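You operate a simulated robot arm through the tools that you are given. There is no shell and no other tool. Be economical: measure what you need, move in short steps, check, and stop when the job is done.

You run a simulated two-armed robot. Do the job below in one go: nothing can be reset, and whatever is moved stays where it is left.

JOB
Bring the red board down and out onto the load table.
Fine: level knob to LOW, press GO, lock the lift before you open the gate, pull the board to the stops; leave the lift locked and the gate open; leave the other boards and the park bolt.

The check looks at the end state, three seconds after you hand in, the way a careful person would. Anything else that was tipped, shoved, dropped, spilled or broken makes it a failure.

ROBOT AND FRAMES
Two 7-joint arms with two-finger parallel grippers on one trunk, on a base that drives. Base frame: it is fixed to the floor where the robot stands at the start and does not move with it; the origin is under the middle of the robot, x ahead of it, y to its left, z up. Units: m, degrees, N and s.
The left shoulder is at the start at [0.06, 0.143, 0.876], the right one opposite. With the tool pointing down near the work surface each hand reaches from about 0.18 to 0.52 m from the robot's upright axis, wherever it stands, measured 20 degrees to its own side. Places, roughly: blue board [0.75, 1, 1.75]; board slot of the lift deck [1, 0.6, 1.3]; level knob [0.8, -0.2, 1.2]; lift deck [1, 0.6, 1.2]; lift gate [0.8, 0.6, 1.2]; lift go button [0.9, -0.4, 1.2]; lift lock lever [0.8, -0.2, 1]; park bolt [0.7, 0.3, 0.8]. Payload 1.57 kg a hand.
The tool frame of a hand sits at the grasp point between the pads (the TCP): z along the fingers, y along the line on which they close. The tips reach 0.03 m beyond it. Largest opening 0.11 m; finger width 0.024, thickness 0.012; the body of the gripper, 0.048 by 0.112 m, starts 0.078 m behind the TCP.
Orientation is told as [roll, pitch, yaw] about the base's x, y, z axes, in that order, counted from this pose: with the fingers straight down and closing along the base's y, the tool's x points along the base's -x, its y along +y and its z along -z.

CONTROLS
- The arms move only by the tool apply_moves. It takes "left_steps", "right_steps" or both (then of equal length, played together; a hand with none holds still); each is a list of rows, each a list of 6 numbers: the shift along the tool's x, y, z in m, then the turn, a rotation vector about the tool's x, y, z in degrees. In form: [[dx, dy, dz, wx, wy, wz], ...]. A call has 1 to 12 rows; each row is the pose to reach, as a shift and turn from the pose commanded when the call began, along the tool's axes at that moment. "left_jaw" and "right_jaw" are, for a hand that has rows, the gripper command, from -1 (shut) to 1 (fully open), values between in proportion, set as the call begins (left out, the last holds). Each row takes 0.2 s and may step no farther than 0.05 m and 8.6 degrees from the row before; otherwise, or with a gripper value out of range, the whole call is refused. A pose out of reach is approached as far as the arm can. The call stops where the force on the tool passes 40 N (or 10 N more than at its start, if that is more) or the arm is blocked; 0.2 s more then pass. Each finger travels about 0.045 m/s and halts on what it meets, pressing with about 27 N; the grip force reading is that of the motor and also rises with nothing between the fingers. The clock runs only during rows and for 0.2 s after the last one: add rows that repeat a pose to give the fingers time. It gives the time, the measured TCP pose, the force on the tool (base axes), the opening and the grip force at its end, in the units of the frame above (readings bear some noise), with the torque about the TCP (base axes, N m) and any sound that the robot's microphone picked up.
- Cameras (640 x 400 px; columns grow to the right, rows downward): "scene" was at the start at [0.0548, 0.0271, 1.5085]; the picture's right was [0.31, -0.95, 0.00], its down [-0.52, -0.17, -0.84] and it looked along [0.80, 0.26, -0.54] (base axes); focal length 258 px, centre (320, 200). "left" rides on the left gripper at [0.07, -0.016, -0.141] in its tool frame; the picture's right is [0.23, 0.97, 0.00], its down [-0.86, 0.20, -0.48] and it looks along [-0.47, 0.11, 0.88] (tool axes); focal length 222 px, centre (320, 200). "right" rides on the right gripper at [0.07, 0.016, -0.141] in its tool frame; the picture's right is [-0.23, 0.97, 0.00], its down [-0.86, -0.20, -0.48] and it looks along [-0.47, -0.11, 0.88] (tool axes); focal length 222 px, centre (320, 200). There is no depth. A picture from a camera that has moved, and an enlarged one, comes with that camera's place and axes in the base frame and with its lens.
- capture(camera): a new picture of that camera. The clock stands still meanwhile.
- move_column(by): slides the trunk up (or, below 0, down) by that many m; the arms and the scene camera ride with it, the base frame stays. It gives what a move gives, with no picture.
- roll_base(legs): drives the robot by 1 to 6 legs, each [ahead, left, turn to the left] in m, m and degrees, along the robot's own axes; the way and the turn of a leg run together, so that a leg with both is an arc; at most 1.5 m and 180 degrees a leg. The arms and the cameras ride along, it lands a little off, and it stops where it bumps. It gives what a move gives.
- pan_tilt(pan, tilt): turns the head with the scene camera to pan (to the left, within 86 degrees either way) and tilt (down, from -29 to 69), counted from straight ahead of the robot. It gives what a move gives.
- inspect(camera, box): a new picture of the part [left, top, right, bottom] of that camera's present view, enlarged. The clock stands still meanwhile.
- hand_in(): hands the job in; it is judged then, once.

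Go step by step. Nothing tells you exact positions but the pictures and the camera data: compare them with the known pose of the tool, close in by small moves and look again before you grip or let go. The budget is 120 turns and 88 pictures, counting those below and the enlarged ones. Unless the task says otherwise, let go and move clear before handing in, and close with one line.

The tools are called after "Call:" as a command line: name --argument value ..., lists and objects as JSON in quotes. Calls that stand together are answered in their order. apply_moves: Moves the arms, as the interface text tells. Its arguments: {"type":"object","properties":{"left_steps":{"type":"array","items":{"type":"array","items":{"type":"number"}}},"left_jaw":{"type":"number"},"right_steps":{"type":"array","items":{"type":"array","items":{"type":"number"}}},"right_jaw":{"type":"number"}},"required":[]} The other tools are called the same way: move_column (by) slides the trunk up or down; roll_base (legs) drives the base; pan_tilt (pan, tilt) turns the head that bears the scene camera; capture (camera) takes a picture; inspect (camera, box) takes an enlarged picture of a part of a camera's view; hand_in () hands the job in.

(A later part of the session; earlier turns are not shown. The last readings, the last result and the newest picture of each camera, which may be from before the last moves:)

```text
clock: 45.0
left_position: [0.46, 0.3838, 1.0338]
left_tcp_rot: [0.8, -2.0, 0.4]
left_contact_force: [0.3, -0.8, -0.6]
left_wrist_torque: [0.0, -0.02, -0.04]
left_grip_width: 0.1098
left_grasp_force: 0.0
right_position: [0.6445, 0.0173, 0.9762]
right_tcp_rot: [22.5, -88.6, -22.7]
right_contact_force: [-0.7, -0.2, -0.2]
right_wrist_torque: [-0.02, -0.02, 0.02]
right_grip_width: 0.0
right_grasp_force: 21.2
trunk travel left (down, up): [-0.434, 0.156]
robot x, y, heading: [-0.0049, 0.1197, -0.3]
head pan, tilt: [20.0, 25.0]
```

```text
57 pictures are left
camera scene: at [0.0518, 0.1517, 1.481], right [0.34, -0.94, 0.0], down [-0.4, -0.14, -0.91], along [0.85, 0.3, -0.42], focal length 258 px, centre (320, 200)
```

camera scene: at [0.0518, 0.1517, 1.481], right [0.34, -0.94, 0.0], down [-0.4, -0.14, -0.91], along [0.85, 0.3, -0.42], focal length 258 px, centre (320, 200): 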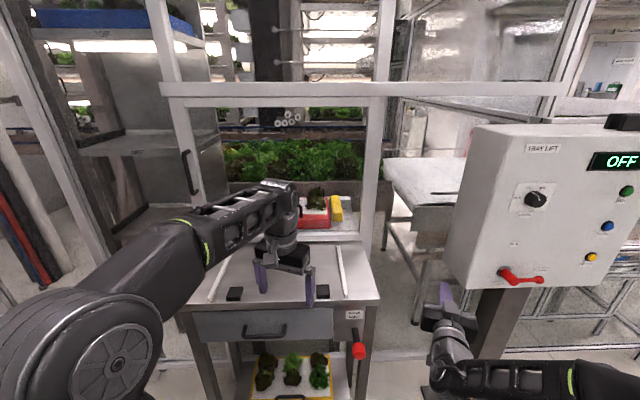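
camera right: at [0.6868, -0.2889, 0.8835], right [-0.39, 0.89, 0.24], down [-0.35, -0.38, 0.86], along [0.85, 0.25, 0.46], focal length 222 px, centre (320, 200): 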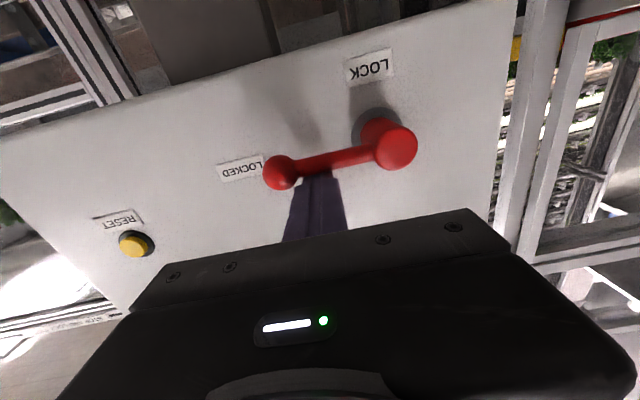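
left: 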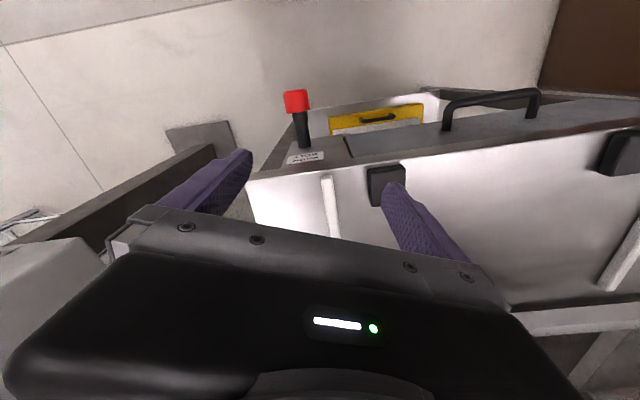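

Call:
inspect --camera "scene" --box '[140, 60, 420, 340]'

Call:
inspect --camera "scene" --box '[150, 70, 250, 270]'

```text
1.43 times, centred on (280, 200) of scene
camera zoom: at [0.0518, 0.1517, 1.481], right [0.34, -0.94, 0.0], down [-0.4, -0.14, -0.91], along [0.85, 0.3, -0.42], focal length 369 px, centre (377, 200)
```

zoom: 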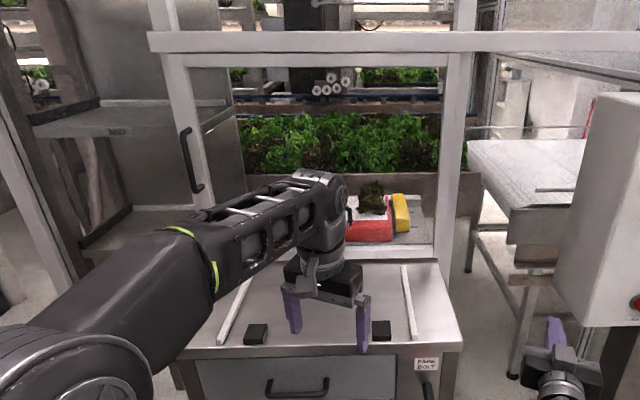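

```text
2.00 times, centred on (200, 170) of scene
camera zoom: at [0.0518, 0.1517, 1.481], right [0.34, -0.94, 0.0], down [-0.4, -0.14, -0.91], along [0.85, 0.3, -0.42], focal length 516 px, centre (560, 260)
```

zoom: 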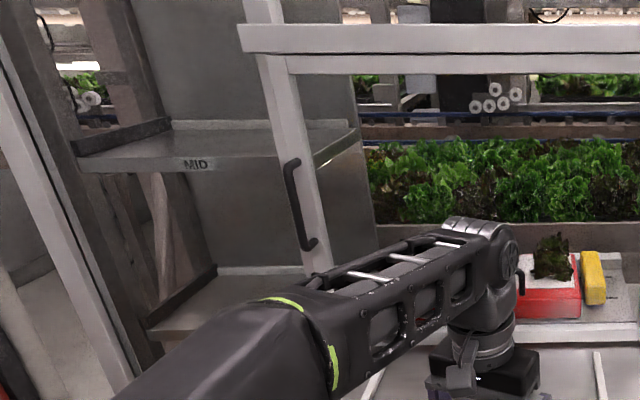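

The gate seems to hang from a rail that extends to the right (handle on its left stile). I'll move the left hand aside to view the gate and table clearly.

Call:
apply_moves --left_steps '[[0.02, 0.04, -0.01, 0, 0, 0], [0.04, 0.08, -0.02, 0, 0, 0], [0.06, 0.12, -0.03, 0, 0, 0], [0.08, 0.16, -0.03, 0, 0, 0], [0.09, 0.2, -0.03, 0, 0, 0], [0.1, 0.24, -0.03, 0, 0, 0]]'

Call:
roll_base --legs '[[0, 0.15, 0]]'

Call:
capture --camera "scene"

```text
clock: 46.4
left_position: [0.3782, 0.6122, 1.0323]
left_tcp_rot: [0.6, -2.0, 0.4]
left_contact_force: [0.7, 0.3, -0.5]
left_wrist_torque: [-0.05, 0.07, -0.01]
left_grip_width: 0.1099
left_grasp_force: 0.2
left hand out of reach, approached as far as the arm can: row 2, 3, 4, 5, 6
right_position: [0.6446, 0.018, 0.9753]
right_tcp_rot: [19.2, -88.6, -19.4]
right_contact_force: [-0.9, 1.3, 0.8]
right_wrist_torque: [0.0, 0.02, -0.07]
right_grip_width: 0.0
right_grasp_force: 20.7
trunk travel left (down, up): [-0.434, 0.156]
robot x, y, heading: [-0.0053, 0.121, -0.4]
head pan, tilt: [20.0, 25.0]
```

```text
clock: 47.7
left_position: [0.3776, 0.7673, 1.0326]
left_tcp_rot: [0.6, -1.9, 0.5]
left_contact_force: [0.4, -0.2, 0.2]
left_wrist_torque: [0.02, 0.0, -0.01]
left_grip_width: 0.1099
left_grasp_force: 0.0
right_position: [0.6454, 0.1726, 0.976]
right_tcp_rot: [20.5, -88.6, -20.7]
right_contact_force: [0.5, 0.4, 0.5]
right_wrist_torque: [0.05, -0.02, -0.01]
right_grip_width: 0.0
right_grasp_force: 21.8
trunk travel left (down, up): [-0.434, 0.156]
robot x, y, heading: [-0.0066, 0.2743, 0.1]
head pan, tilt: [20.0, 25.0]
```

```text
54 pictures are left
camera scene: at [0.0524, 0.3065, 1.4809], right [0.34, -0.94, 0.0], down [-0.4, -0.14, -0.91], along [0.85, 0.31, -0.42], focal length 258 px, centre (320, 200)
```

scene: 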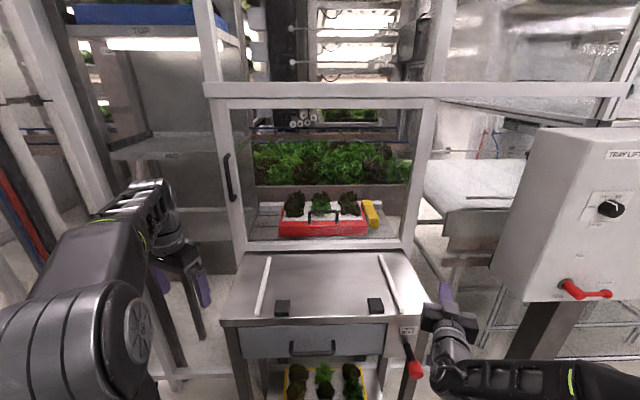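

Call:
inspect --camera "scene" --box '[190, 70, 450, 270]'

Call:
inspect --camera "scene" --box '[350, 70, 450, 270]'

```text
2.00 times, centred on (320, 170) of scene
camera zoom: at [0.0524, 0.3065, 1.4809], right [0.34, -0.94, 0.0], down [-0.4, -0.14, -0.91], along [0.85, 0.31, -0.42], focal length 516 px, centre (320, 260)
```

zoom: 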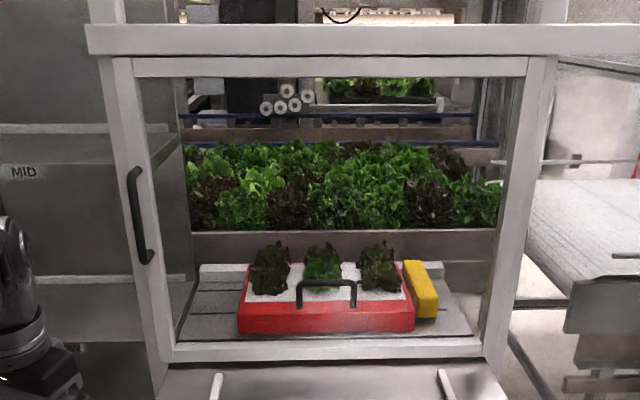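

```text
2.00 times, centred on (400, 170) of scene
camera zoom: at [0.0524, 0.3065, 1.4809], right [0.34, -0.94, 0.0], down [-0.4, -0.14, -0.91], along [0.85, 0.31, -0.42], focal length 516 px, centre (160, 260)
```

zoom: 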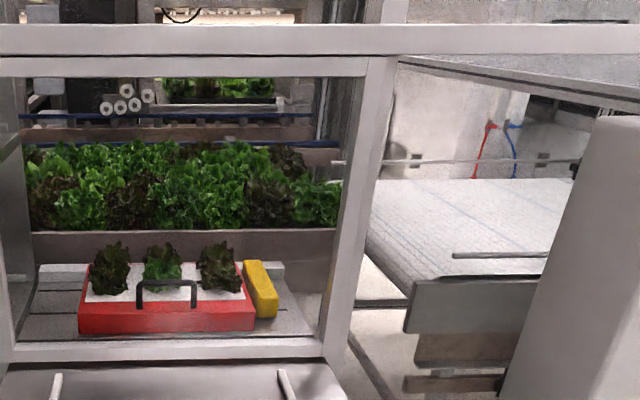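

The gate slides right on the rail; the installation is yawed about 22°. I'll raise the trunk and turn the robot to face it.

Call:
move_column --by 0.15

Call:
roll_base --legs '[[0, 0, 22.5]]'

Call:
pan_tilt --pan 0 --tilt 30

Call:
capture --camera "scene"

```text
clock: 49.5
left_position: [0.3768, 0.763, 1.1835]
left_tcp_rot: [0.7, -2.0, 0.5]
left_contact_force: [0.0, 0.6, -0.6]
left_wrist_torque: [-0.01, 0.0, 0.02]
left_grip_width: 0.1103
left_grasp_force: 0.1
right_position: [0.6465, 0.1728, 1.1256]
right_tcp_rot: [22.2, -88.5, -22.3]
right_contact_force: [0.9, -0.1, 0.1]
right_wrist_torque: [0.0, -0.03, -0.01]
right_grip_width: 0.0001
right_grasp_force: 21.7
trunk travel left (down, up): [-0.584, 0.006]
robot x, y, heading: [-0.0064, 0.2758, -0.1]
head pan, tilt: [20.0, 25.0]
```

```text
clock: 51.1
left_position: [0.1552, 0.8744, 1.1836]
left_tcp_rot: [0.7, -2.0, 23.3]
left_contact_force: [0.9, 0.4, -0.4]
left_wrist_torque: [0.0, 0.0, -0.03]
left_grip_width: 0.1101
left_grasp_force: 0.1
right_position: [0.6348, 0.4325, 1.1267]
right_tcp_rot: [22.0, -88.6, 0.6]
right_contact_force: [0.7, -0.2, 0.9]
right_wrist_torque: [-0.05, 0.0, 0.06]
right_grip_width: 0.0001
right_grasp_force: 21.7
trunk travel left (down, up): [-0.584, 0.006]
robot x, y, heading: [-0.0054, 0.2741, 22.6]
head pan, tilt: [20.0, 25.0]
```

```text
clock: 51.9
left_position: [0.1575, 0.874, 1.1821]
left_tcp_rot: [0.7, -2.0, 23.3]
left_contact_force: [-0.1, 0.2, 0.6]
left_wrist_torque: [-0.01, 0.03, -0.01]
left_grip_width: 0.1101
left_grasp_force: 0.0
right_position: [0.6345, 0.4312, 1.1259]
right_tcp_rot: [22.4, -88.6, 0.1]
right_contact_force: [0.2, 0.2, -0.8]
right_wrist_torque: [-0.02, -0.02, 0.0]
right_grip_width: 0.0
right_grasp_force: 21.1
trunk travel left (down, up): [-0.584, 0.006]
robot x, y, heading: [-0.0081, 0.2726, 22.5]
head pan, tilt: [0.0, 30.0]
```

```text
51 pictures are left
camera scene: at [0.0514, 0.2973, 1.623], right [0.39, -0.92, 0.0], down [-0.46, -0.19, -0.87], along [0.8, 0.33, -0.5], focal length 258 px, centre (320, 200)
```

scene: 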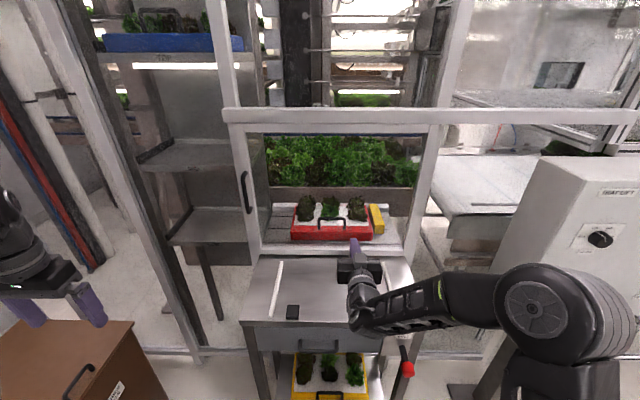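

The handle is at about n .96, lat −.515, z 1.19 (frame rotated 22.5°). The right hand already points forward; I'll shift base left .22 and ahead .1 and view with the right camera.

Call:
apply_moves --left_steps '[[-0.03, -0.04, 0, 0, 0, 0], [-0.06, -0.08, 0, 0, 0, 0], [-0.06, -0.12, 0, 0, 0, 0], [-0.06, -0.12, 0, 0, 0, 0]]'

Call:
roll_base --legs '[[0, 0.22, 0], [0.08, 0, 0]]'

Call:
apply_moves --right_steps '[[-0.015, 0.02, 0, 0, 0, 0], [-0.03, 0.05, 0, 0, 0, 0], [-0.05, 0.08, 0, 0, 0, 0], [-0.07, 0.1, 0, 0, 0, 0], [-0.07, 0.1, 0, 0, 0, 0]]' --right_jaw 0.5

Call:
capture --camera "right"

Call:
capture --camera "scene"

```text
clock: 52.9
left_position: [0.2603, 0.7891, 1.1834]
left_tcp_rot: [0.8, -2.1, 23.2]
left_contact_force: [0.2, -0.2, 0.3]
left_wrist_torque: [0.0, -0.02, -0.02]
left_grip_width: 0.1101
left_grasp_force: 0.1
right_position: [0.6351, 0.4322, 1.1242]
right_tcp_rot: [21.4, -88.6, 1.5]
right_contact_force: [-0.1, -0.6, 0.1]
right_wrist_torque: [0.0, 0.02, -0.02]
right_grip_width: 0.0002
right_grasp_force: 21.7
trunk travel left (down, up): [-0.584, 0.006]
robot x, y, heading: [-0.003, 0.2719, 22.4]
head pan, tilt: [0.0, 30.0]
```

```text
clock: 55.2
left_position: [0.2466, 1.0229, 1.1831]
left_tcp_rot: [0.7, -2.0, 23.5]
left_contact_force: [0.3, -0.7, -0.5]
left_wrist_torque: [0.01, 0.05, 0.0]
left_grip_width: 0.1097
left_grasp_force: 0.1
right_position: [0.6249, 0.6669, 1.1248]
right_tcp_rot: [21.7, -88.4, 1.2]
right_contact_force: [0.0, 0.8, -0.7]
right_wrist_torque: [0.05, -0.01, 0.01]
right_grip_width: 0.0
right_grasp_force: 21.6
trunk travel left (down, up): [-0.584, 0.006]
robot x, y, heading: [-0.0125, 0.5054, 23.1]
head pan, tilt: [0.0, 30.0]
```

```text
clock: 56.5
left_position: [0.2461, 1.0223, 1.1847]
left_tcp_rot: [0.7, -2.1, 23.5]
left_contact_force: [0.2, 0.0, 0.7]
left_wrist_torque: [-0.04, -0.01, -0.01]
left_grip_width: 0.1099
left_grasp_force: 0.1
right_position: [0.5852, 0.7612, 1.1972]
right_tcp_rot: [22.4, -88.6, 0.5]
right_contact_force: [0.4, 0.1, 0.0]
right_wrist_torque: [0.03, 0.02, -0.01]
right_grip_width: 0.0826
right_grasp_force: 0.1
trunk travel left (down, up): [-0.584, 0.006]
robot x, y, heading: [-0.0152, 0.507, 22.6]
head pan, tilt: [0.0, 30.0]
```

```text
50 pictures are left
camera right: at [0.4463, 0.7208, 1.1302], right [-0.37, 0.9, 0.24], down [-0.34, -0.37, 0.86], along [0.86, 0.24, 0.44], focal length 222 px, centre (320, 200)
```

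right: 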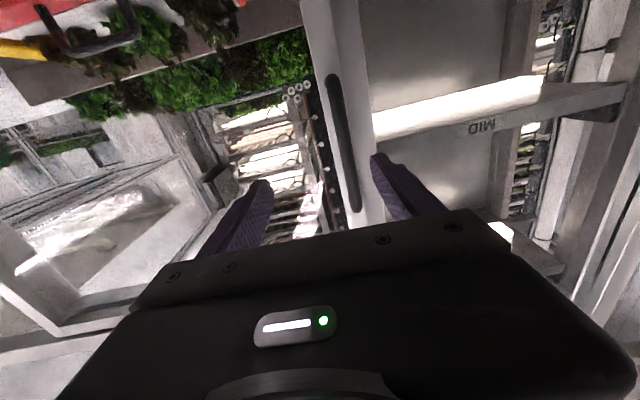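

```text
49 pictures are left
camera scene: at [0.0408, 0.53, 1.623], right [0.39, -0.92, 0.0], down [-0.46, -0.19, -0.87], along [0.8, 0.34, -0.5], focal length 258 px, centre (320, 200)
```

scene: 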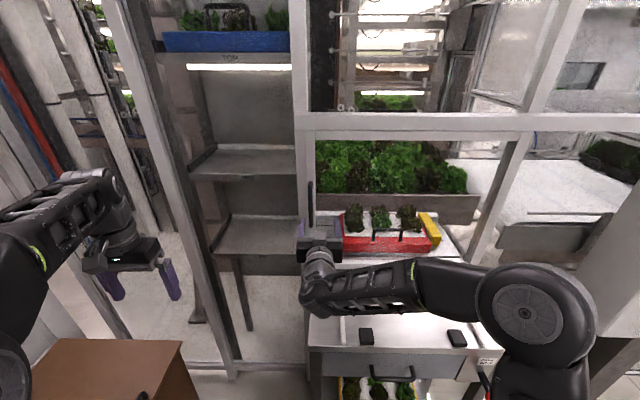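

Call:
apply_moves --right_steps '[[0, 0.014, 0.03, 0, 0, 0], [0, 0.028, 0.06, 0, 0, 0], [0, 0.028, 0.08, 0, 0, 0], [0, 0.028, 0.08, 0, 0, 0]]'

Call:
capture --camera "right"

```text
clock: 57.5
left_position: [0.2455, 1.0223, 1.184]
left_tcp_rot: [0.8, -2.0, 23.5]
left_contact_force: [-1.3, -0.1, -0.6]
left_wrist_torque: [-0.01, 0.0, 0.02]
left_grip_width: 0.1102
left_grasp_force: 0.0
right_position: [0.6491, 0.8171, 1.1937]
right_tcp_rot: [21.5, -88.5, 1.4]
right_contact_force: [0.0, -0.3, -0.3]
right_wrist_torque: [-0.01, -0.02, 0.02]
right_grip_width: 0.0826
right_grasp_force: 0.0
trunk travel left (down, up): [-0.584, 0.006]
robot x, y, heading: [-0.0149, 0.5083, 22.8]
head pan, tilt: [0.0, 30.0]
```

```text
48 pictures are left
camera right: at [0.5099, 0.7765, 1.1274], right [-0.37, 0.9, 0.24], down [-0.34, -0.37, 0.86], along [0.86, 0.24, 0.45], focal length 222 px, centre (320, 200)
```

right: 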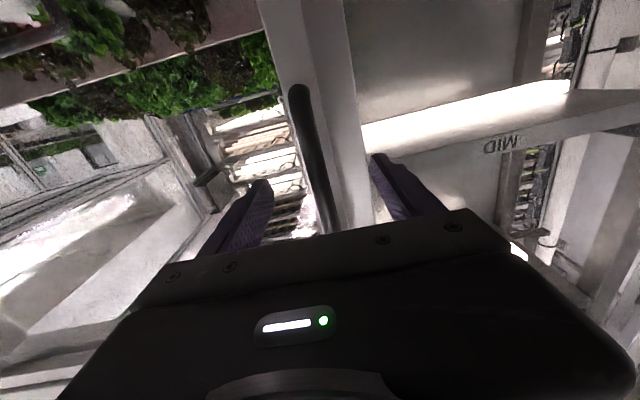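

Call:
apply_moves --right_steps '[[0, 0.002, 0.012, 0, 0, 0], [0, 0.002, 0.024, 0, 0, 0], [0, 0.002, 0.024, 0, 0, 0]]'

Call:
apply_moves --right_steps '[[0, 0, 0, 0, 0, 0], [0, 0, 0, 0, 0, 0], [0, 0, 0, 0, 0, 0], [0, 0, 0, 0, 0, 0], [0, 0, 0, 0, 0, 0], [0, 0, 0, 0, 0, 0], [0, 0, 0, 0, 0, 0]]' --right_jaw -1

Call:
capture --camera "right"

```text
clock: 58.2
left_position: [0.2459, 1.0221, 1.1841]
left_tcp_rot: [0.7, -2.0, 23.4]
left_contact_force: [-0.2, -0.4, 0.0]
left_wrist_torque: [0.01, 0.02, 0.03]
left_grip_width: 0.1097
left_grasp_force: 0.1
right_position: [0.67, 0.8285, 1.1946]
right_tcp_rot: [22.1, -88.6, 0.7]
right_contact_force: [-1.7, -1.2, 0.0]
right_wrist_torque: [0.02, 0.0, -0.08]
right_grip_width: 0.0826
right_grasp_force: 0.0
trunk travel left (down, up): [-0.584, 0.006]
robot x, y, heading: [-0.0148, 0.5052, 23.1]
head pan, tilt: [0.0, 30.0]
```

```text
clock: 59.9
left_position: [0.2478, 1.0222, 1.1833]
left_tcp_rot: [0.8, -2.1, 23.5]
left_contact_force: [0.3, 1.0, 0.3]
left_wrist_torque: [-0.02, 0.0, -0.01]
left_grip_width: 0.1099
left_grasp_force: 0.1
right_position: [0.6703, 0.827, 1.1947]
right_tcp_rot: [20.6, -88.6, 2.2]
right_contact_force: [2.3, -3.1, 1.2]
right_wrist_torque: [-0.92, -0.25, -0.39]
right_grip_width: 0.0278
right_grasp_force: 38.1
trunk travel left (down, up): [-0.584, 0.006]
robot x, y, heading: [-0.0193, 0.5078, 22.9]
head pan, tilt: [0.0, 30.0]
```

```text
47 pictures are left
camera right: at [0.5316, 0.7863, 1.1276], right [-0.37, 0.9, 0.24], down [-0.34, -0.37, 0.86], along [0.86, 0.24, 0.45], focal length 222 px, centre (320, 200)
```

right: 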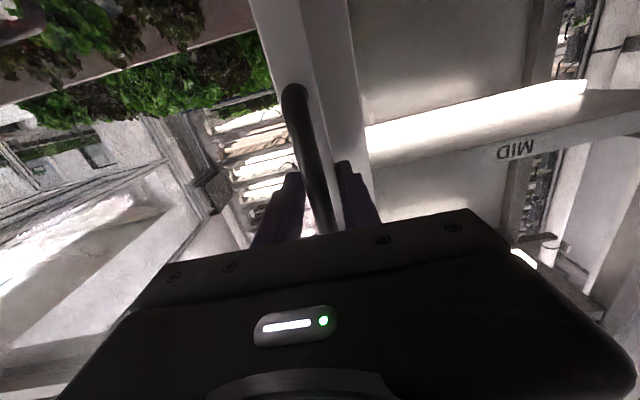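

The bar is gripped. I'll test sliding it right by a few centimetres.

Call:
apply_moves --right_steps '[[0, -0.015, 0, 0, 0, 0], [0, -0.03, 0, 0, 0, 0], [0, -0.045, 0, 0, 0, 0], [0, -0.06, 0, 0, 0, 0], [0, -0.06, 0, 0, 0, 0]]'

Call:
capture --camera "scene"

```text
clock: 61.0
left_position: [0.2462, 1.0209, 1.1851]
left_tcp_rot: [0.7, -2.2, 23.5]
left_contact_force: [0.6, -0.2, -0.6]
left_wrist_torque: [0.03, 0.01, -0.01]
left_grip_width: 0.1099
left_grasp_force: 0.1
right_position: [0.6921, 0.7699, 1.1946]
right_tcp_rot: [23.5, -88.8, -0.8]
right_contact_force: [-9.1, -4.0, 0.1]
right_wrist_torque: [-0.97, 0.02, -0.41]
right_grip_width: 0.0279
right_grasp_force: 38.3
trunk travel left (down, up): [-0.584, 0.006]
robot x, y, heading: [-0.0135, 0.5021, 22.7]
head pan, tilt: [0.0, 30.0]
```

```text
46 pictures are left
camera scene: at [0.0388, 0.5294, 1.6231], right [0.39, -0.92, 0.0], down [-0.46, -0.19, -0.87], along [0.8, 0.34, -0.5], focal length 258 px, centre (320, 200)
```

scene: 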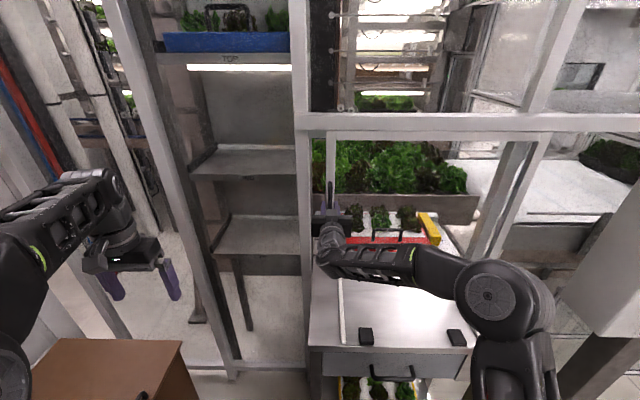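

The gate slides right. Continue with the arm, then with the base.

Call:
apply_moves --right_steps '[[0, -0.025, -0.003, 0, 0, 0], [0, -0.05, -0.004, 0, 0, 0], [0, -0.075, -0.005, 0, 0, 0], [0, -0.1, -0.006, 0, 0, 0], [0, -0.125, -0.006, 0, 0, 0], [0, -0.14, -0.007, 0, 0, 0], [0, -0.14, -0.007, 0, 0, 0]]'

Call:
roll_base --legs '[[0, -0.15, 0]]'

Call:
capture --camera "scene"

```text
clock: 62.6
left_position: [0.2492, 1.0223, 1.1829]
left_tcp_rot: [0.8, -1.9, 23.5]
left_contact_force: [-1.2, 0.2, -0.1]
left_wrist_torque: [0.04, -0.01, 0.0]
left_grip_width: 0.1097
left_grasp_force: 0.0
right_position: [0.7359, 0.6564, 1.1943]
right_tcp_rot: [9.6, -87.6, 13.5]
right_contact_force: [8.9, 2.3, -7.1]
right_wrist_torque: [-0.82, -0.35, -0.29]
right_grip_width: 0.0279
right_grasp_force: 38.7
right hand out of reach, approached as far as the arm can: row 5, 6, 7
trunk travel left (down, up): [-0.584, 0.006]
robot x, y, heading: [-0.0135, 0.5043, 23.0]
head pan, tilt: [0.0, 30.0]
```

```text
clock: 64.0
left_position: [0.3062, 0.8832, 1.1835]
left_tcp_rot: [0.7, -1.9, 23.6]
left_contact_force: [0.6, -0.6, 0.6]
left_wrist_torque: [0.0, 0.0, -0.03]
left_grip_width: 0.1101
left_grasp_force: 0.2
right_position: [0.7917, 0.5187, 1.1978]
right_tcp_rot: [11.7, -87.9, 11.6]
right_contact_force: [-10.5, -2.6, -19.1]
right_wrist_torque: [-1.12, 0.53, -0.13]
right_grip_width: 0.0281
right_grasp_force: 38.1
trunk travel left (down, up): [-0.584, 0.006]
robot x, y, heading: [0.043, 0.3665, 22.8]
head pan, tilt: [0.0, 30.0]
```

```text
45 pictures are left
camera scene: at [0.0999, 0.3913, 1.6229], right [0.39, -0.92, 0.0], down [-0.46, -0.19, -0.87], along [0.8, 0.34, -0.5], focal length 258 px, centre (320, 200)
```

scene: 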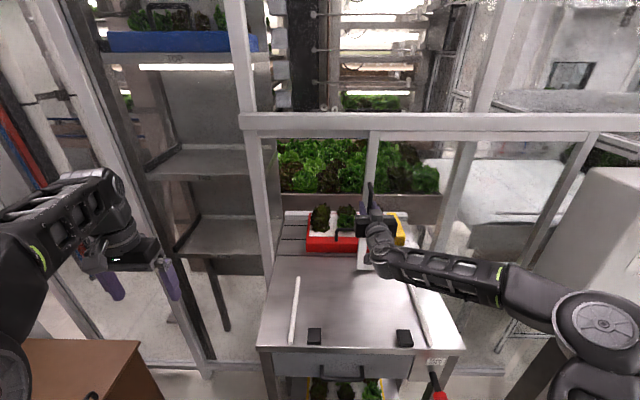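

Halfway open. I'll relax the grip pose slightly and keep driving right.

Call:
apply_moves --right_steps '[[0.006, 0.02, 0, 0, 0, 0], [0.006, 0.02, 0, 0, 0, 0]]'

Call:
roll_base --legs '[[-0.004, -0.15, 0]]'

Call:
capture --camera "scene"

```text
clock: 64.6
left_position: [0.3044, 0.8841, 1.1838]
left_tcp_rot: [0.7, -2.0, 23.5]
left_contact_force: [-0.3, -0.6, 0.3]
left_wrist_torque: [0.0, 0.0, 0.01]
left_grip_width: 0.11
left_grasp_force: 0.0
right_position: [0.7836, 0.5387, 1.1964]
right_tcp_rot: [9.9, -88.5, 13.5]
right_contact_force: [12.2, 6.4, 19.5]
right_wrist_torque: [-0.44, -0.59, -0.16]
right_grip_width: 0.0276
right_grasp_force: 38.2
trunk travel left (down, up): [-0.584, 0.006]
robot x, y, heading: [0.0458, 0.3701, 23.2]
head pan, tilt: [0.0, 30.0]
```

```text
clock: 66.0
left_position: [0.3587, 0.7432, 1.185]
left_tcp_rot: [0.7, -2.0, 23.6]
left_contact_force: [0.0, 0.5, 0.5]
left_wrist_torque: [0.03, -0.02, 0.04]
left_grip_width: 0.1103
left_grasp_force: 0.0
right_position: [0.8361, 0.3984, 1.1928]
right_tcp_rot: [10.4, -88.0, 13.1]
right_contact_force: [8.1, 4.6, 21.1]
right_wrist_torque: [-0.51, -0.66, -0.02]
right_grip_width: 0.0279
right_grasp_force: 37.6
trunk travel left (down, up): [-0.584, 0.006]
robot x, y, heading: [0.0982, 0.2288, 22.7]
head pan, tilt: [0.0, 30.0]
```

```text
44 pictures are left
camera scene: at [0.1529, 0.2514, 1.6231], right [0.39, -0.92, 0.0], down [-0.46, -0.19, -0.87], along [0.8, 0.34, -0.5], focal length 258 px, centre (320, 200)
```

scene: 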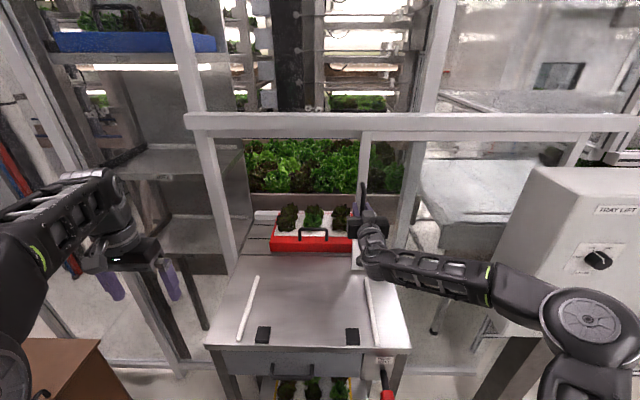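

Nearly there. Relax the tool slightly and drive right again.

Call:
apply_moves --right_steps '[[-0.004, 0, -0.003, 0, 0, 0], [-0.004, 0, -0.003, 0, 0, 0]]'

Call:
roll_base --legs '[[-0.003, -0.12, 0]]'

Call:
capture --camera "scene"

```text
clock: 66.6
left_position: [0.3612, 0.745, 1.1833]
left_tcp_rot: [0.7, -1.9, 23.6]
left_contact_force: [-0.2, 0.7, -0.8]
left_wrist_torque: [0.02, 0.01, 0.01]
left_grip_width: 0.1101
left_grasp_force: 0.0
right_position: [0.8372, 0.3986, 1.1941]
right_tcp_rot: [7.6, -87.6, 15.8]
right_contact_force: [6.2, 3.7, -11.4]
right_wrist_torque: [-0.57, -0.84, -0.03]
right_grip_width: 0.0278
right_grasp_force: 37.8
trunk travel left (down, up): [-0.584, 0.006]
robot x, y, heading: [0.1021, 0.2265, 22.8]
head pan, tilt: [0.0, 30.0]
```

```text
clock: 68.0
left_position: [0.4025, 0.6362, 1.1839]
left_tcp_rot: [0.7, -1.9, 23.9]
left_contact_force: [-0.1, 0.1, 0.1]
left_wrist_torque: [-0.04, -0.02, 0.02]
left_grip_width: 0.1102
left_grasp_force: 0.1
right_position: [0.8732, 0.303, 1.1952]
right_tcp_rot: [8.0, -87.6, 17.6]
right_contact_force: [10.7, 8.0, -1.1]
right_wrist_torque: [-0.74, 0.06, 0.12]
right_grip_width: 0.0279
right_grasp_force: 38.6
trunk travel left (down, up): [-0.584, 0.006]
robot x, y, heading: [0.1434, 0.1172, 23.1]
head pan, tilt: [0.0, 30.0]
stopped in leg 1: the force on the tool passed its limit at 43 N (the readings are from after the stop); the commanded pose is now the measured one
```

```text
43 pictures are left
camera scene: at [0.2002, 0.1436, 1.623], right [0.39, -0.92, 0.0], down [-0.46, -0.2, -0.86], along [0.8, 0.34, -0.5], focal length 258 px, centre (320, 200)
```

scene: 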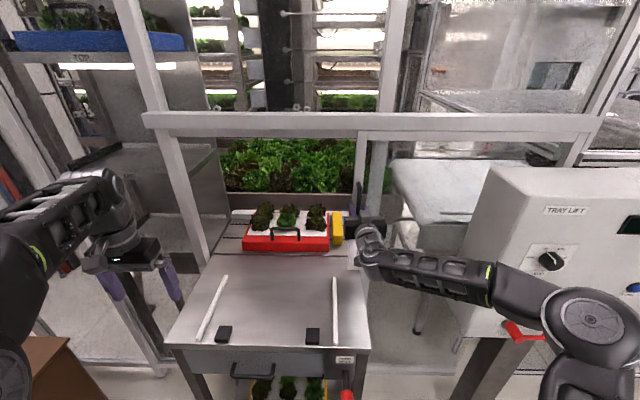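

The gate hit its end stop, fully open. Release the handle and back off.

Call:
apply_moves --right_steps '[[0, 0, 0, 0, 0, 0], [0, 0, 0, 0, 0, 0], [0, 0, 0, 0, 0, 0], [0, 0, 0, 0, 0, 0]]' --right_jaw 0.5

Call:
apply_moves --right_steps '[[0, 0, -0.04, 0, 0, 0], [0, 0, -0.08, 0, 0, 0], [0, 0, -0.12, 0, 0, 0], [0, 0, -0.14, 0, 0, 0], [0, 0, -0.14, 0, 0, 0]]'

Call:
capture --camera "scene"

Call:
inspect --camera "scene" --box '[140, 100, 440, 350]'

```text
clock: 69.0
left_position: [0.4011, 0.6344, 1.1845]
left_tcp_rot: [0.7, -2.1, 23.9]
left_contact_force: [-1.9, 0.1, -0.7]
left_wrist_torque: [0.0, 0.01, 0.02]
left_grip_width: 0.11
left_grasp_force: 0.1
right_position: [0.8713, 0.3006, 1.1968]
right_tcp_rot: [11.0, -87.7, 14.3]
right_contact_force: [0.9, 0.2, -1.3]
right_wrist_torque: [0.01, 0.0, -0.02]
right_grip_width: 0.0826
right_grasp_force: 0.2
trunk travel left (down, up): [-0.584, 0.006]
robot x, y, heading: [0.1412, 0.1128, 23.3]
head pan, tilt: [0.0, 30.0]
```

```text
clock: 70.2
left_position: [0.4021, 0.6344, 1.1836]
left_tcp_rot: [0.6, -2.0, 24.0]
left_contact_force: [0.3, 0.5, -0.6]
left_wrist_torque: [0.01, -0.02, -0.01]
left_grip_width: 0.1101
left_grasp_force: 0.2
right_position: [0.7423, 0.2405, 1.2025]
right_tcp_rot: [11.2, -87.7, 14.0]
right_contact_force: [-0.1, 0.2, 0.9]
right_wrist_torque: [-0.02, 0.0, 0.02]
right_grip_width: 0.0825
right_grasp_force: 0.1
trunk travel left (down, up): [-0.584, 0.006]
robot x, y, heading: [0.1418, 0.116, 23.2]
head pan, tilt: [0.0, 30.0]
```

```text
42 pictures are left
camera scene: at [0.1977, 0.1417, 1.623], right [0.39, -0.92, 0.0], down [-0.46, -0.2, -0.87], along [0.8, 0.34, -0.5], focal length 258 px, centre (320, 200)
```

scene: 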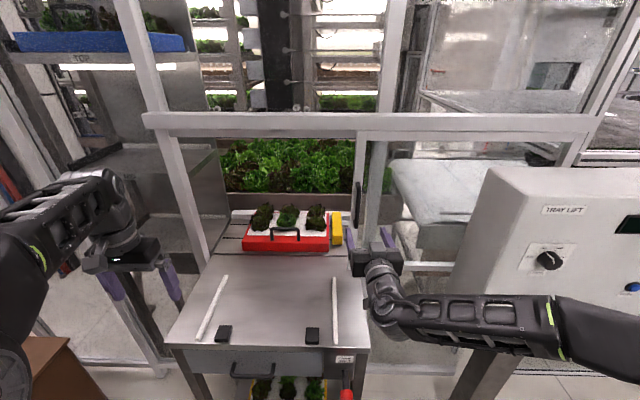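

```text
1.60 times, centred on (290, 225) of scene
camera zoom: at [0.1977, 0.1417, 1.623], right [0.39, -0.92, 0.0], down [-0.46, -0.2, -0.87], along [0.8, 0.34, -0.5], focal length 413 px, centre (368, 160)
```

zoom: 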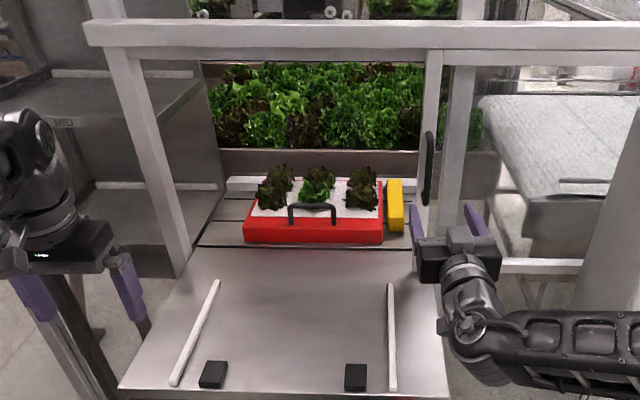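

Gate is open and clear. I'll shift the base left so the right hand lines up with the board, and take two views at different heights for depth.

Call:
roll_base --legs '[[0, 0.16, 0]]'

Call:
inspect --camera "scene" --box '[180, 150, 480, 350]'

Call:
move_column --by -0.1

Call:
inspect --camera "scene" --box '[180, 150, 480, 350]'

Call:
capture --camera "right"

```text
clock: 71.6
left_position: [0.337, 0.781, 1.1833]
left_tcp_rot: [0.6, -2.0, 24.0]
left_contact_force: [0.1, 0.7, 0.0]
left_wrist_torque: [-0.04, -0.06, -0.01]
left_grip_width: 0.1099
left_grasp_force: 0.0
right_position: [0.6808, 0.3885, 1.201]
right_tcp_rot: [9.3, -87.6, 16.1]
right_contact_force: [0.6, 0.0, -0.5]
right_wrist_torque: [-0.01, 0.0, -0.06]
right_grip_width: 0.0824
right_grasp_force: 0.2
trunk travel left (down, up): [-0.584, 0.006]
robot x, y, heading: [0.0786, 0.2637, 23.3]
head pan, tilt: [0.0, 30.0]
```

```text
2.00 times, centred on (330, 250) of scene
camera zoom: at [0.1345, 0.2889, 1.623], right [0.4, -0.92, 0.0], down [-0.46, -0.2, -0.87], along [0.8, 0.34, -0.5], focal length 516 px, centre (300, 100)
```

zoom: 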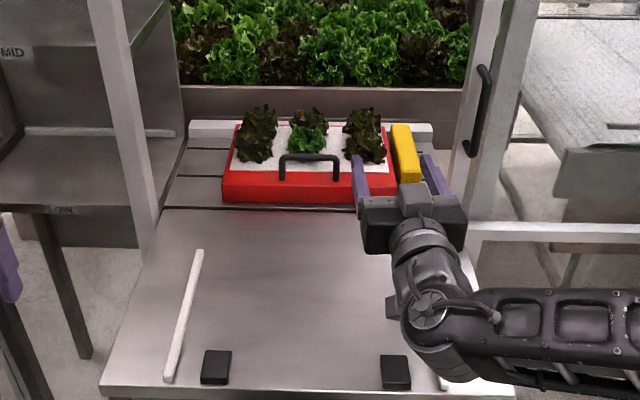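

```text
clock: 72.9
left_position: [0.3377, 0.7803, 1.0839]
left_tcp_rot: [0.7, -2.1, 23.9]
left_contact_force: [-0.3, 0.0, 0.3]
left_wrist_torque: [0.0, -0.03, 0.0]
left_grip_width: 0.1103
left_grasp_force: 0.1
right_position: [0.681, 0.3881, 1.1024]
right_tcp_rot: [11.1, -87.7, 14.3]
right_contact_force: [-0.3, -0.1, -0.5]
right_wrist_torque: [-0.02, 0.0, 0.01]
right_grip_width: 0.0825
right_grasp_force: 0.1
trunk travel left (down, up): [-0.484, 0.106]
robot x, y, heading: [0.0745, 0.2664, 23.2]
head pan, tilt: [0.0, 30.0]
```

```text
2.00 times, centred on (330, 250) of scene
camera zoom: at [0.135, 0.2871, 1.5231], right [0.4, -0.92, 0.0], down [-0.46, -0.2, -0.87], along [0.8, 0.34, -0.5], focal length 516 px, centre (300, 100)
```

zoom: 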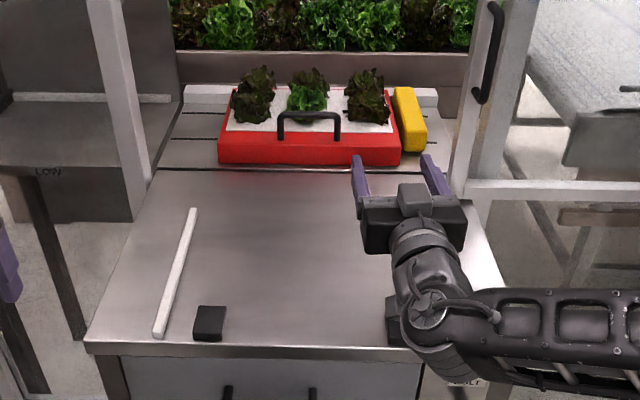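

```text
38 pictures are left
camera right: at [0.5433, 0.3407, 1.0375], right [-0.41, 0.88, 0.23], down [-0.31, -0.38, 0.87], along [0.86, 0.28, 0.43], focal length 222 px, centre (320, 200)
```

right: 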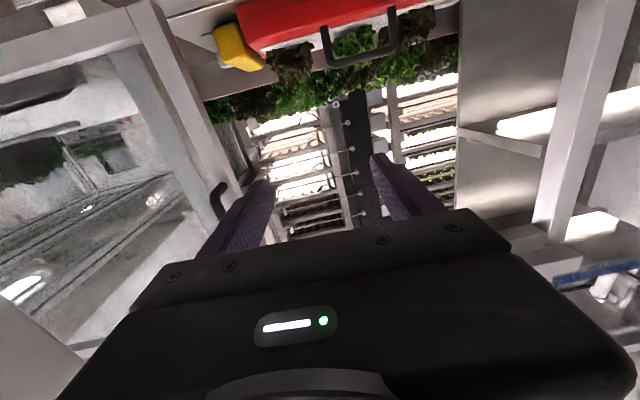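

Handle bar: n≈1.08, lat≈−.194, z≈1.0; table z≈.87; pull ≈.37 m. I'll straighten the hand, roll it 90° so fingers close vertically on the bar, and drive a bit forward.

Call:
apply_moves --right_steps '[[0, 0.04, 0, 2.5, -2.3, 0], [0, 0.08, 0, 2.5, -2.3, 0], [0, 0.1, 0, 2.5, -2.3, 0]]' --right_jaw 0.1

Call:
apply_moves --right_steps '[[0, 0, 0, 0, 0, -8.2], [0, 0, 0, 0, 0, -16.4], [0, 0, 0, 0, 0, -24.6], [0, 0, 0, 0, 0, -32.8], [0, 0, 0, 0, 0, -41], [0, 0, 0, 0, 0, -49.2], [0, 0, 0, 0, 0, -57.4], [0, 0, 0, 0, 0, -65.6], [0, 0, 0, 0, 0, -73.8], [0, 0, 0, 0, 0, -82], [0, 0, 0, 0, 0, -90], [0, 0, 0, 0, 0, -90]]'

Call:
roll_base --legs '[[0.1, 0, -0.7]]'

Call:
capture --camera "right"

Call:
capture --camera "scene"

```text
clock: 73.7
left_position: [0.3378, 0.7803, 1.0847]
left_tcp_rot: [0.6, -1.9, 24.0]
left_contact_force: [0.4, 1.0, 0.2]
left_wrist_torque: [0.01, -0.02, 0.0]
left_grip_width: 0.11
left_grasp_force: 0.0
right_position: [0.6405, 0.4803, 1.1043]
right_tcp_rot: [99.2, -89.7, -76.3]
right_contact_force: [-0.4, -1.1, -0.2]
right_wrist_torque: [-0.02, 0.01, -0.01]
right_grip_width: 0.0605
right_grasp_force: 0.1
trunk travel left (down, up): [-0.484, 0.106]
robot x, y, heading: [0.0784, 0.2636, 23.4]
head pan, tilt: [0.0, 30.0]
```

```text
clock: 76.3
left_position: [0.3383, 0.7804, 1.0847]
left_tcp_rot: [0.7, -1.9, 24.1]
left_contact_force: [0.5, -0.1, -0.4]
left_wrist_torque: [0.01, 0.02, 0.01]
left_grip_width: 0.1101
left_grasp_force: 0.2
right_position: [0.6373, 0.4774, 1.1022]
right_tcp_rot: [-90.1, -0.3, 112.9]
right_contact_force: [-1.0, 0.1, -0.4]
right_wrist_torque: [0.01, 0.0, -0.01]
right_grip_width: 0.0602
right_grasp_force: 0.0
trunk travel left (down, up): [-0.484, 0.106]
robot x, y, heading: [0.0826, 0.2661, 23.6]
head pan, tilt: [0.0, 30.0]
```

```text
clock: 77.4
left_position: [0.4381, 0.8158, 1.0838]
left_tcp_rot: [0.6, -1.9, 23.2]
left_contact_force: [0.4, 0.4, -0.6]
left_wrist_torque: [-0.05, 0.03, -0.01]
left_grip_width: 0.1101
left_grasp_force: 0.0
right_position: [0.7339, 0.51, 1.1012]
right_tcp_rot: [-90.1, -0.4, 112.2]
right_contact_force: [0.8, -0.6, -0.6]
right_wrist_torque: [0.01, -0.01, 0.0]
right_grip_width: 0.0605
right_grasp_force: 0.1
trunk travel left (down, up): [-0.484, 0.106]
robot x, y, heading: [0.175, 0.3071, 22.4]
head pan, tilt: [0.0, 30.0]
```

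```text
37 pictures are left
camera right: at [0.6289, 0.3922, 1.0844], right [-0.09, 0.22, -0.97], down [-0.77, 0.61, 0.21], along [0.64, 0.76, 0.11], focal length 222 px, centre (320, 200)
```

right: 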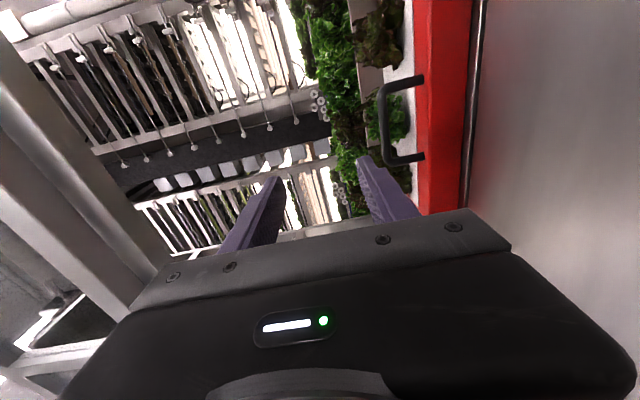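

```text
36 pictures are left
camera scene: at [0.2295, 0.3262, 1.5229], right [0.38, -0.92, 0.0], down [-0.46, -0.19, -0.87], along [0.8, 0.33, -0.5], focal length 258 px, centre (320, 200)
```

scene: 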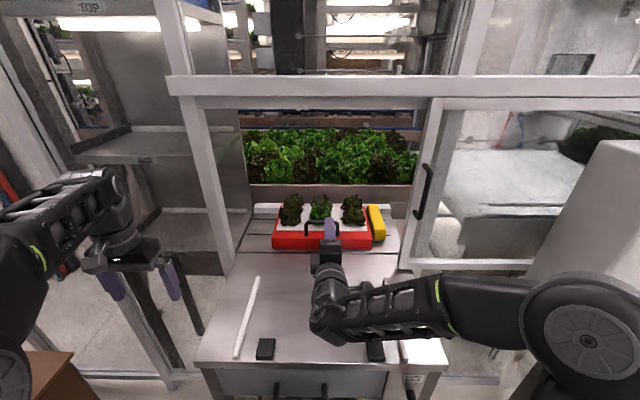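

Handle bar fixed at n 1.083, lat −.207, z 1.0025. I'll raise the trunk for arm clearance over the table, then lower and advance the hand.

Call:
move_column --by 0.1

Call:
apply_moves --right_steps '[[-0.003, 0.04, 0.01, 0, 0, 0], [-0.006, 0.08, 0.03, 0, 0, 0], [-0.009, 0.12, 0.05, 0, 0, 0], [-0.012, 0.16, 0.07, 0, 0, 0], [-0.012, 0.199, 0.09, 0, 0, 0], [-0.012, 0.199, 0.12, 0, 0, 0], [-0.012, 0.199, 0.12, 0, 0, 0]]'

Call:
capture --camera "right"

Call:
capture --camera "scene"

```text
clock: 78.8
left_position: [0.4363, 0.8155, 1.1845]
left_tcp_rot: [0.6, -2.0, 23.2]
left_contact_force: [-0.3, 0.2, 0.2]
left_wrist_torque: [0.01, 0.0, -0.02]
left_grip_width: 0.1101
left_grasp_force: 0.1
right_position: [0.7335, 0.5098, 1.202]
right_tcp_rot: [-90.0, -0.4, 112.1]
right_contact_force: [0.0, 0.0, -0.9]
right_wrist_torque: [0.02, 0.0, 0.01]
right_grip_width: 0.0603
right_grasp_force: 0.1
trunk travel left (down, up): [-0.584, 0.006]
robot x, y, heading: [0.1717, 0.3031, 22.3]
head pan, tilt: [0.0, 30.0]
```

```text
clock: 80.4
left_position: [0.4363, 0.8164, 1.183]
left_tcp_rot: [0.7, -2.0, 23.2]
left_contact_force: [-0.7, 0.5, 0.7]
left_wrist_torque: [-0.01, 0.02, 0.01]
left_grip_width: 0.11
left_grasp_force: 0.1
right_position: [0.839, 0.5668, 1.0021]
right_tcp_rot: [-90.2, -0.4, 112.2]
right_contact_force: [0.9, 0.1, -0.2]
right_wrist_torque: [-0.02, 0.03, 0.0]
right_grip_width: 0.0605
right_grasp_force: 0.1
trunk travel left (down, up): [-0.584, 0.006]
robot x, y, heading: [0.1731, 0.3033, 22.6]
head pan, tilt: [0.0, 30.0]
```

```text
35 pictures are left
camera right: at [0.7335, 0.4482, 0.9856], right [-0.09, 0.22, -0.97], down [-0.77, 0.61, 0.2], along [0.64, 0.76, 0.11], focal length 222 px, centre (320, 200)
```

right: 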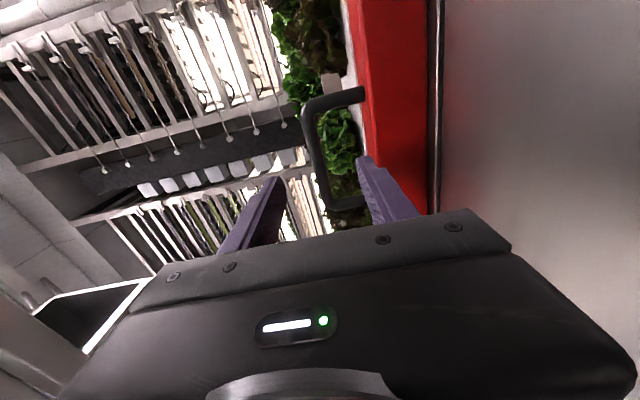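

```text
34 pictures are left
camera scene: at [0.2277, 0.3255, 1.623], right [0.38, -0.92, 0.0], down [-0.46, -0.19, -0.87], along [0.8, 0.33, -0.5], focal length 258 px, centre (320, 200)
```

scene: 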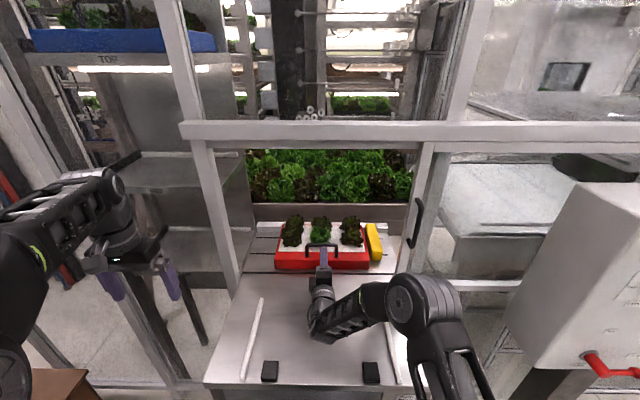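

Well aligned. Narrow the jaw slightly, advance 75 mm to straddle the bar.

Call:
apply_moves --right_steps '[[0, 0, 0.02, 0, 0, 0], [0, 0, 0.04, 0, 0, 0], [0, 0, 0.06, 0, 0, 0], [0, 0, 0.076, 0, 0, 0], [0, 0, 0.076, 0, 0, 0]]' --right_jaw -0.1

Call:
capture --camera "right"

```text
clock: 81.6
left_position: [0.4367, 0.8155, 1.1846]
left_tcp_rot: [0.7, -2.0, 23.1]
left_contact_force: [1.0, -0.6, -0.4]
left_wrist_torque: [0.01, -0.03, 0.01]
left_grip_width: 0.1099
left_grasp_force: 0.0
right_position: [0.9096, 0.597, 1.0038]
right_tcp_rot: [-90.1, -0.3, 112.2]
right_contact_force: [0.6, 0.9, 0.4]
right_wrist_torque: [-0.02, -0.02, -0.06]
right_grip_width: 0.0493
right_grasp_force: 0.1
trunk travel left (down, up): [-0.584, 0.006]
robot x, y, heading: [0.1751, 0.304, 22.7]
head pan, tilt: [0.0, 30.0]
```

```text
33 pictures are left
camera right: at [0.8042, 0.4788, 0.9869], right [-0.09, 0.22, -0.97], down [-0.77, 0.61, 0.2], along [0.64, 0.76, 0.11], focal length 222 px, centre (320, 200)
```

right: 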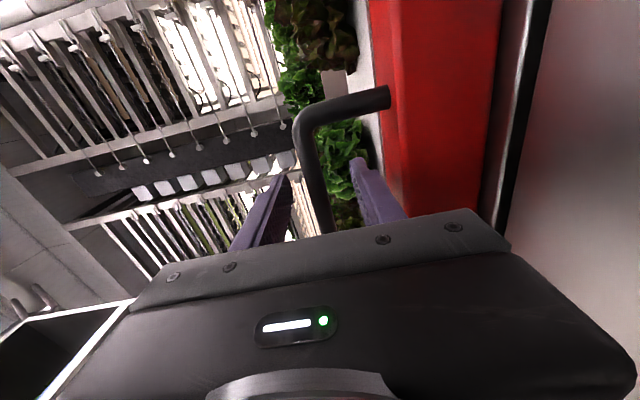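

The bar sits between the fingers. Closing the grip.

Call:
apply_moves --right_steps '[[0, 0, 0, 0, 0, 0], [0, 0, 0, 0, 0, 0], [0, 0, 0, 0, 0, 0], [0, 0, 0, 0, 0, 0], [0, 0, 0, 0, 0, 0]]' --right_jaw -1

Call:
capture --camera "right"

```text
clock: 82.8
left_position: [0.4364, 0.8155, 1.1833]
left_tcp_rot: [0.6, -2.0, 23.1]
left_contact_force: [-0.4, 0.1, -0.5]
left_wrist_torque: [-0.01, 0.01, -0.01]
left_grip_width: 0.1101
left_grasp_force: 0.0
right_position: [0.9094, 0.5975, 1.0042]
right_tcp_rot: [-90.2, -0.4, 112.2]
right_contact_force: [2.7, 2.7, 6.6]
right_wrist_torque: [0.33, 0.09, -0.04]
right_grip_width: 0.0138
right_grasp_force: 27.4
trunk travel left (down, up): [-0.584, 0.006]
robot x, y, heading: [0.1731, 0.3032, 22.3]
head pan, tilt: [0.0, 30.0]
```

```text
32 pictures are left
camera right: at [0.8042, 0.4787, 0.9876], right [-0.09, 0.22, -0.97], down [-0.77, 0.61, 0.2], along [0.64, 0.76, 0.11], focal length 222 px, centre (320, 200)
```

right: 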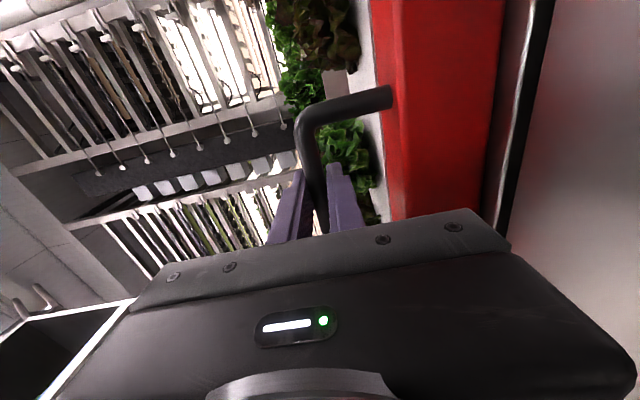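

Good grip. Pulling 5 cm as a test.

Call:
apply_moves --right_steps '[[0, 0, -0.01, 0, 0, 0], [0, 0, -0.02, 0, 0, 0], [0, 0, -0.035, 0, 0, 0], [0, 0, -0.05, 0, 0, 0], [0, 0, -0.05, 0, 0, 0]]'

Call:
capture --camera "scene"

```text
clock: 84.0
left_position: [0.4371, 0.8151, 1.1841]
left_tcp_rot: [0.7, -1.9, 23.2]
left_contact_force: [0.3, 1.1, 0.5]
left_wrist_torque: [-0.01, -0.01, 0.0]
left_grip_width: 0.1098
left_grasp_force: 0.1
right_position: [0.8631, 0.5784, 1.0043]
right_tcp_rot: [-90.1, -0.4, 112.2]
right_contact_force: [3.8, 1.5, 9.2]
right_wrist_torque: [0.28, 0.05, 0.23]
right_grip_width: 0.0136
right_grasp_force: 27.3
trunk travel left (down, up): [-0.584, 0.006]
robot x, y, heading: [0.1736, 0.3025, 22.6]
head pan, tilt: [0.0, 30.0]
```

```text
31 pictures are left
camera scene: at [0.2273, 0.3254, 1.623], right [0.38, -0.92, 0.0], down [-0.46, -0.19, -0.87], along [0.8, 0.33, -0.5], focal length 258 px, centre (320, 200)
```

scene: 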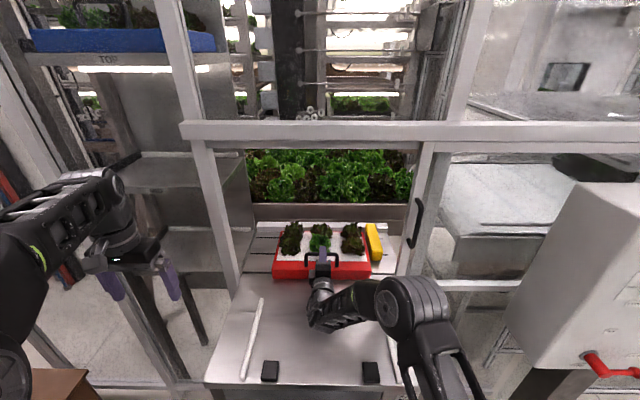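

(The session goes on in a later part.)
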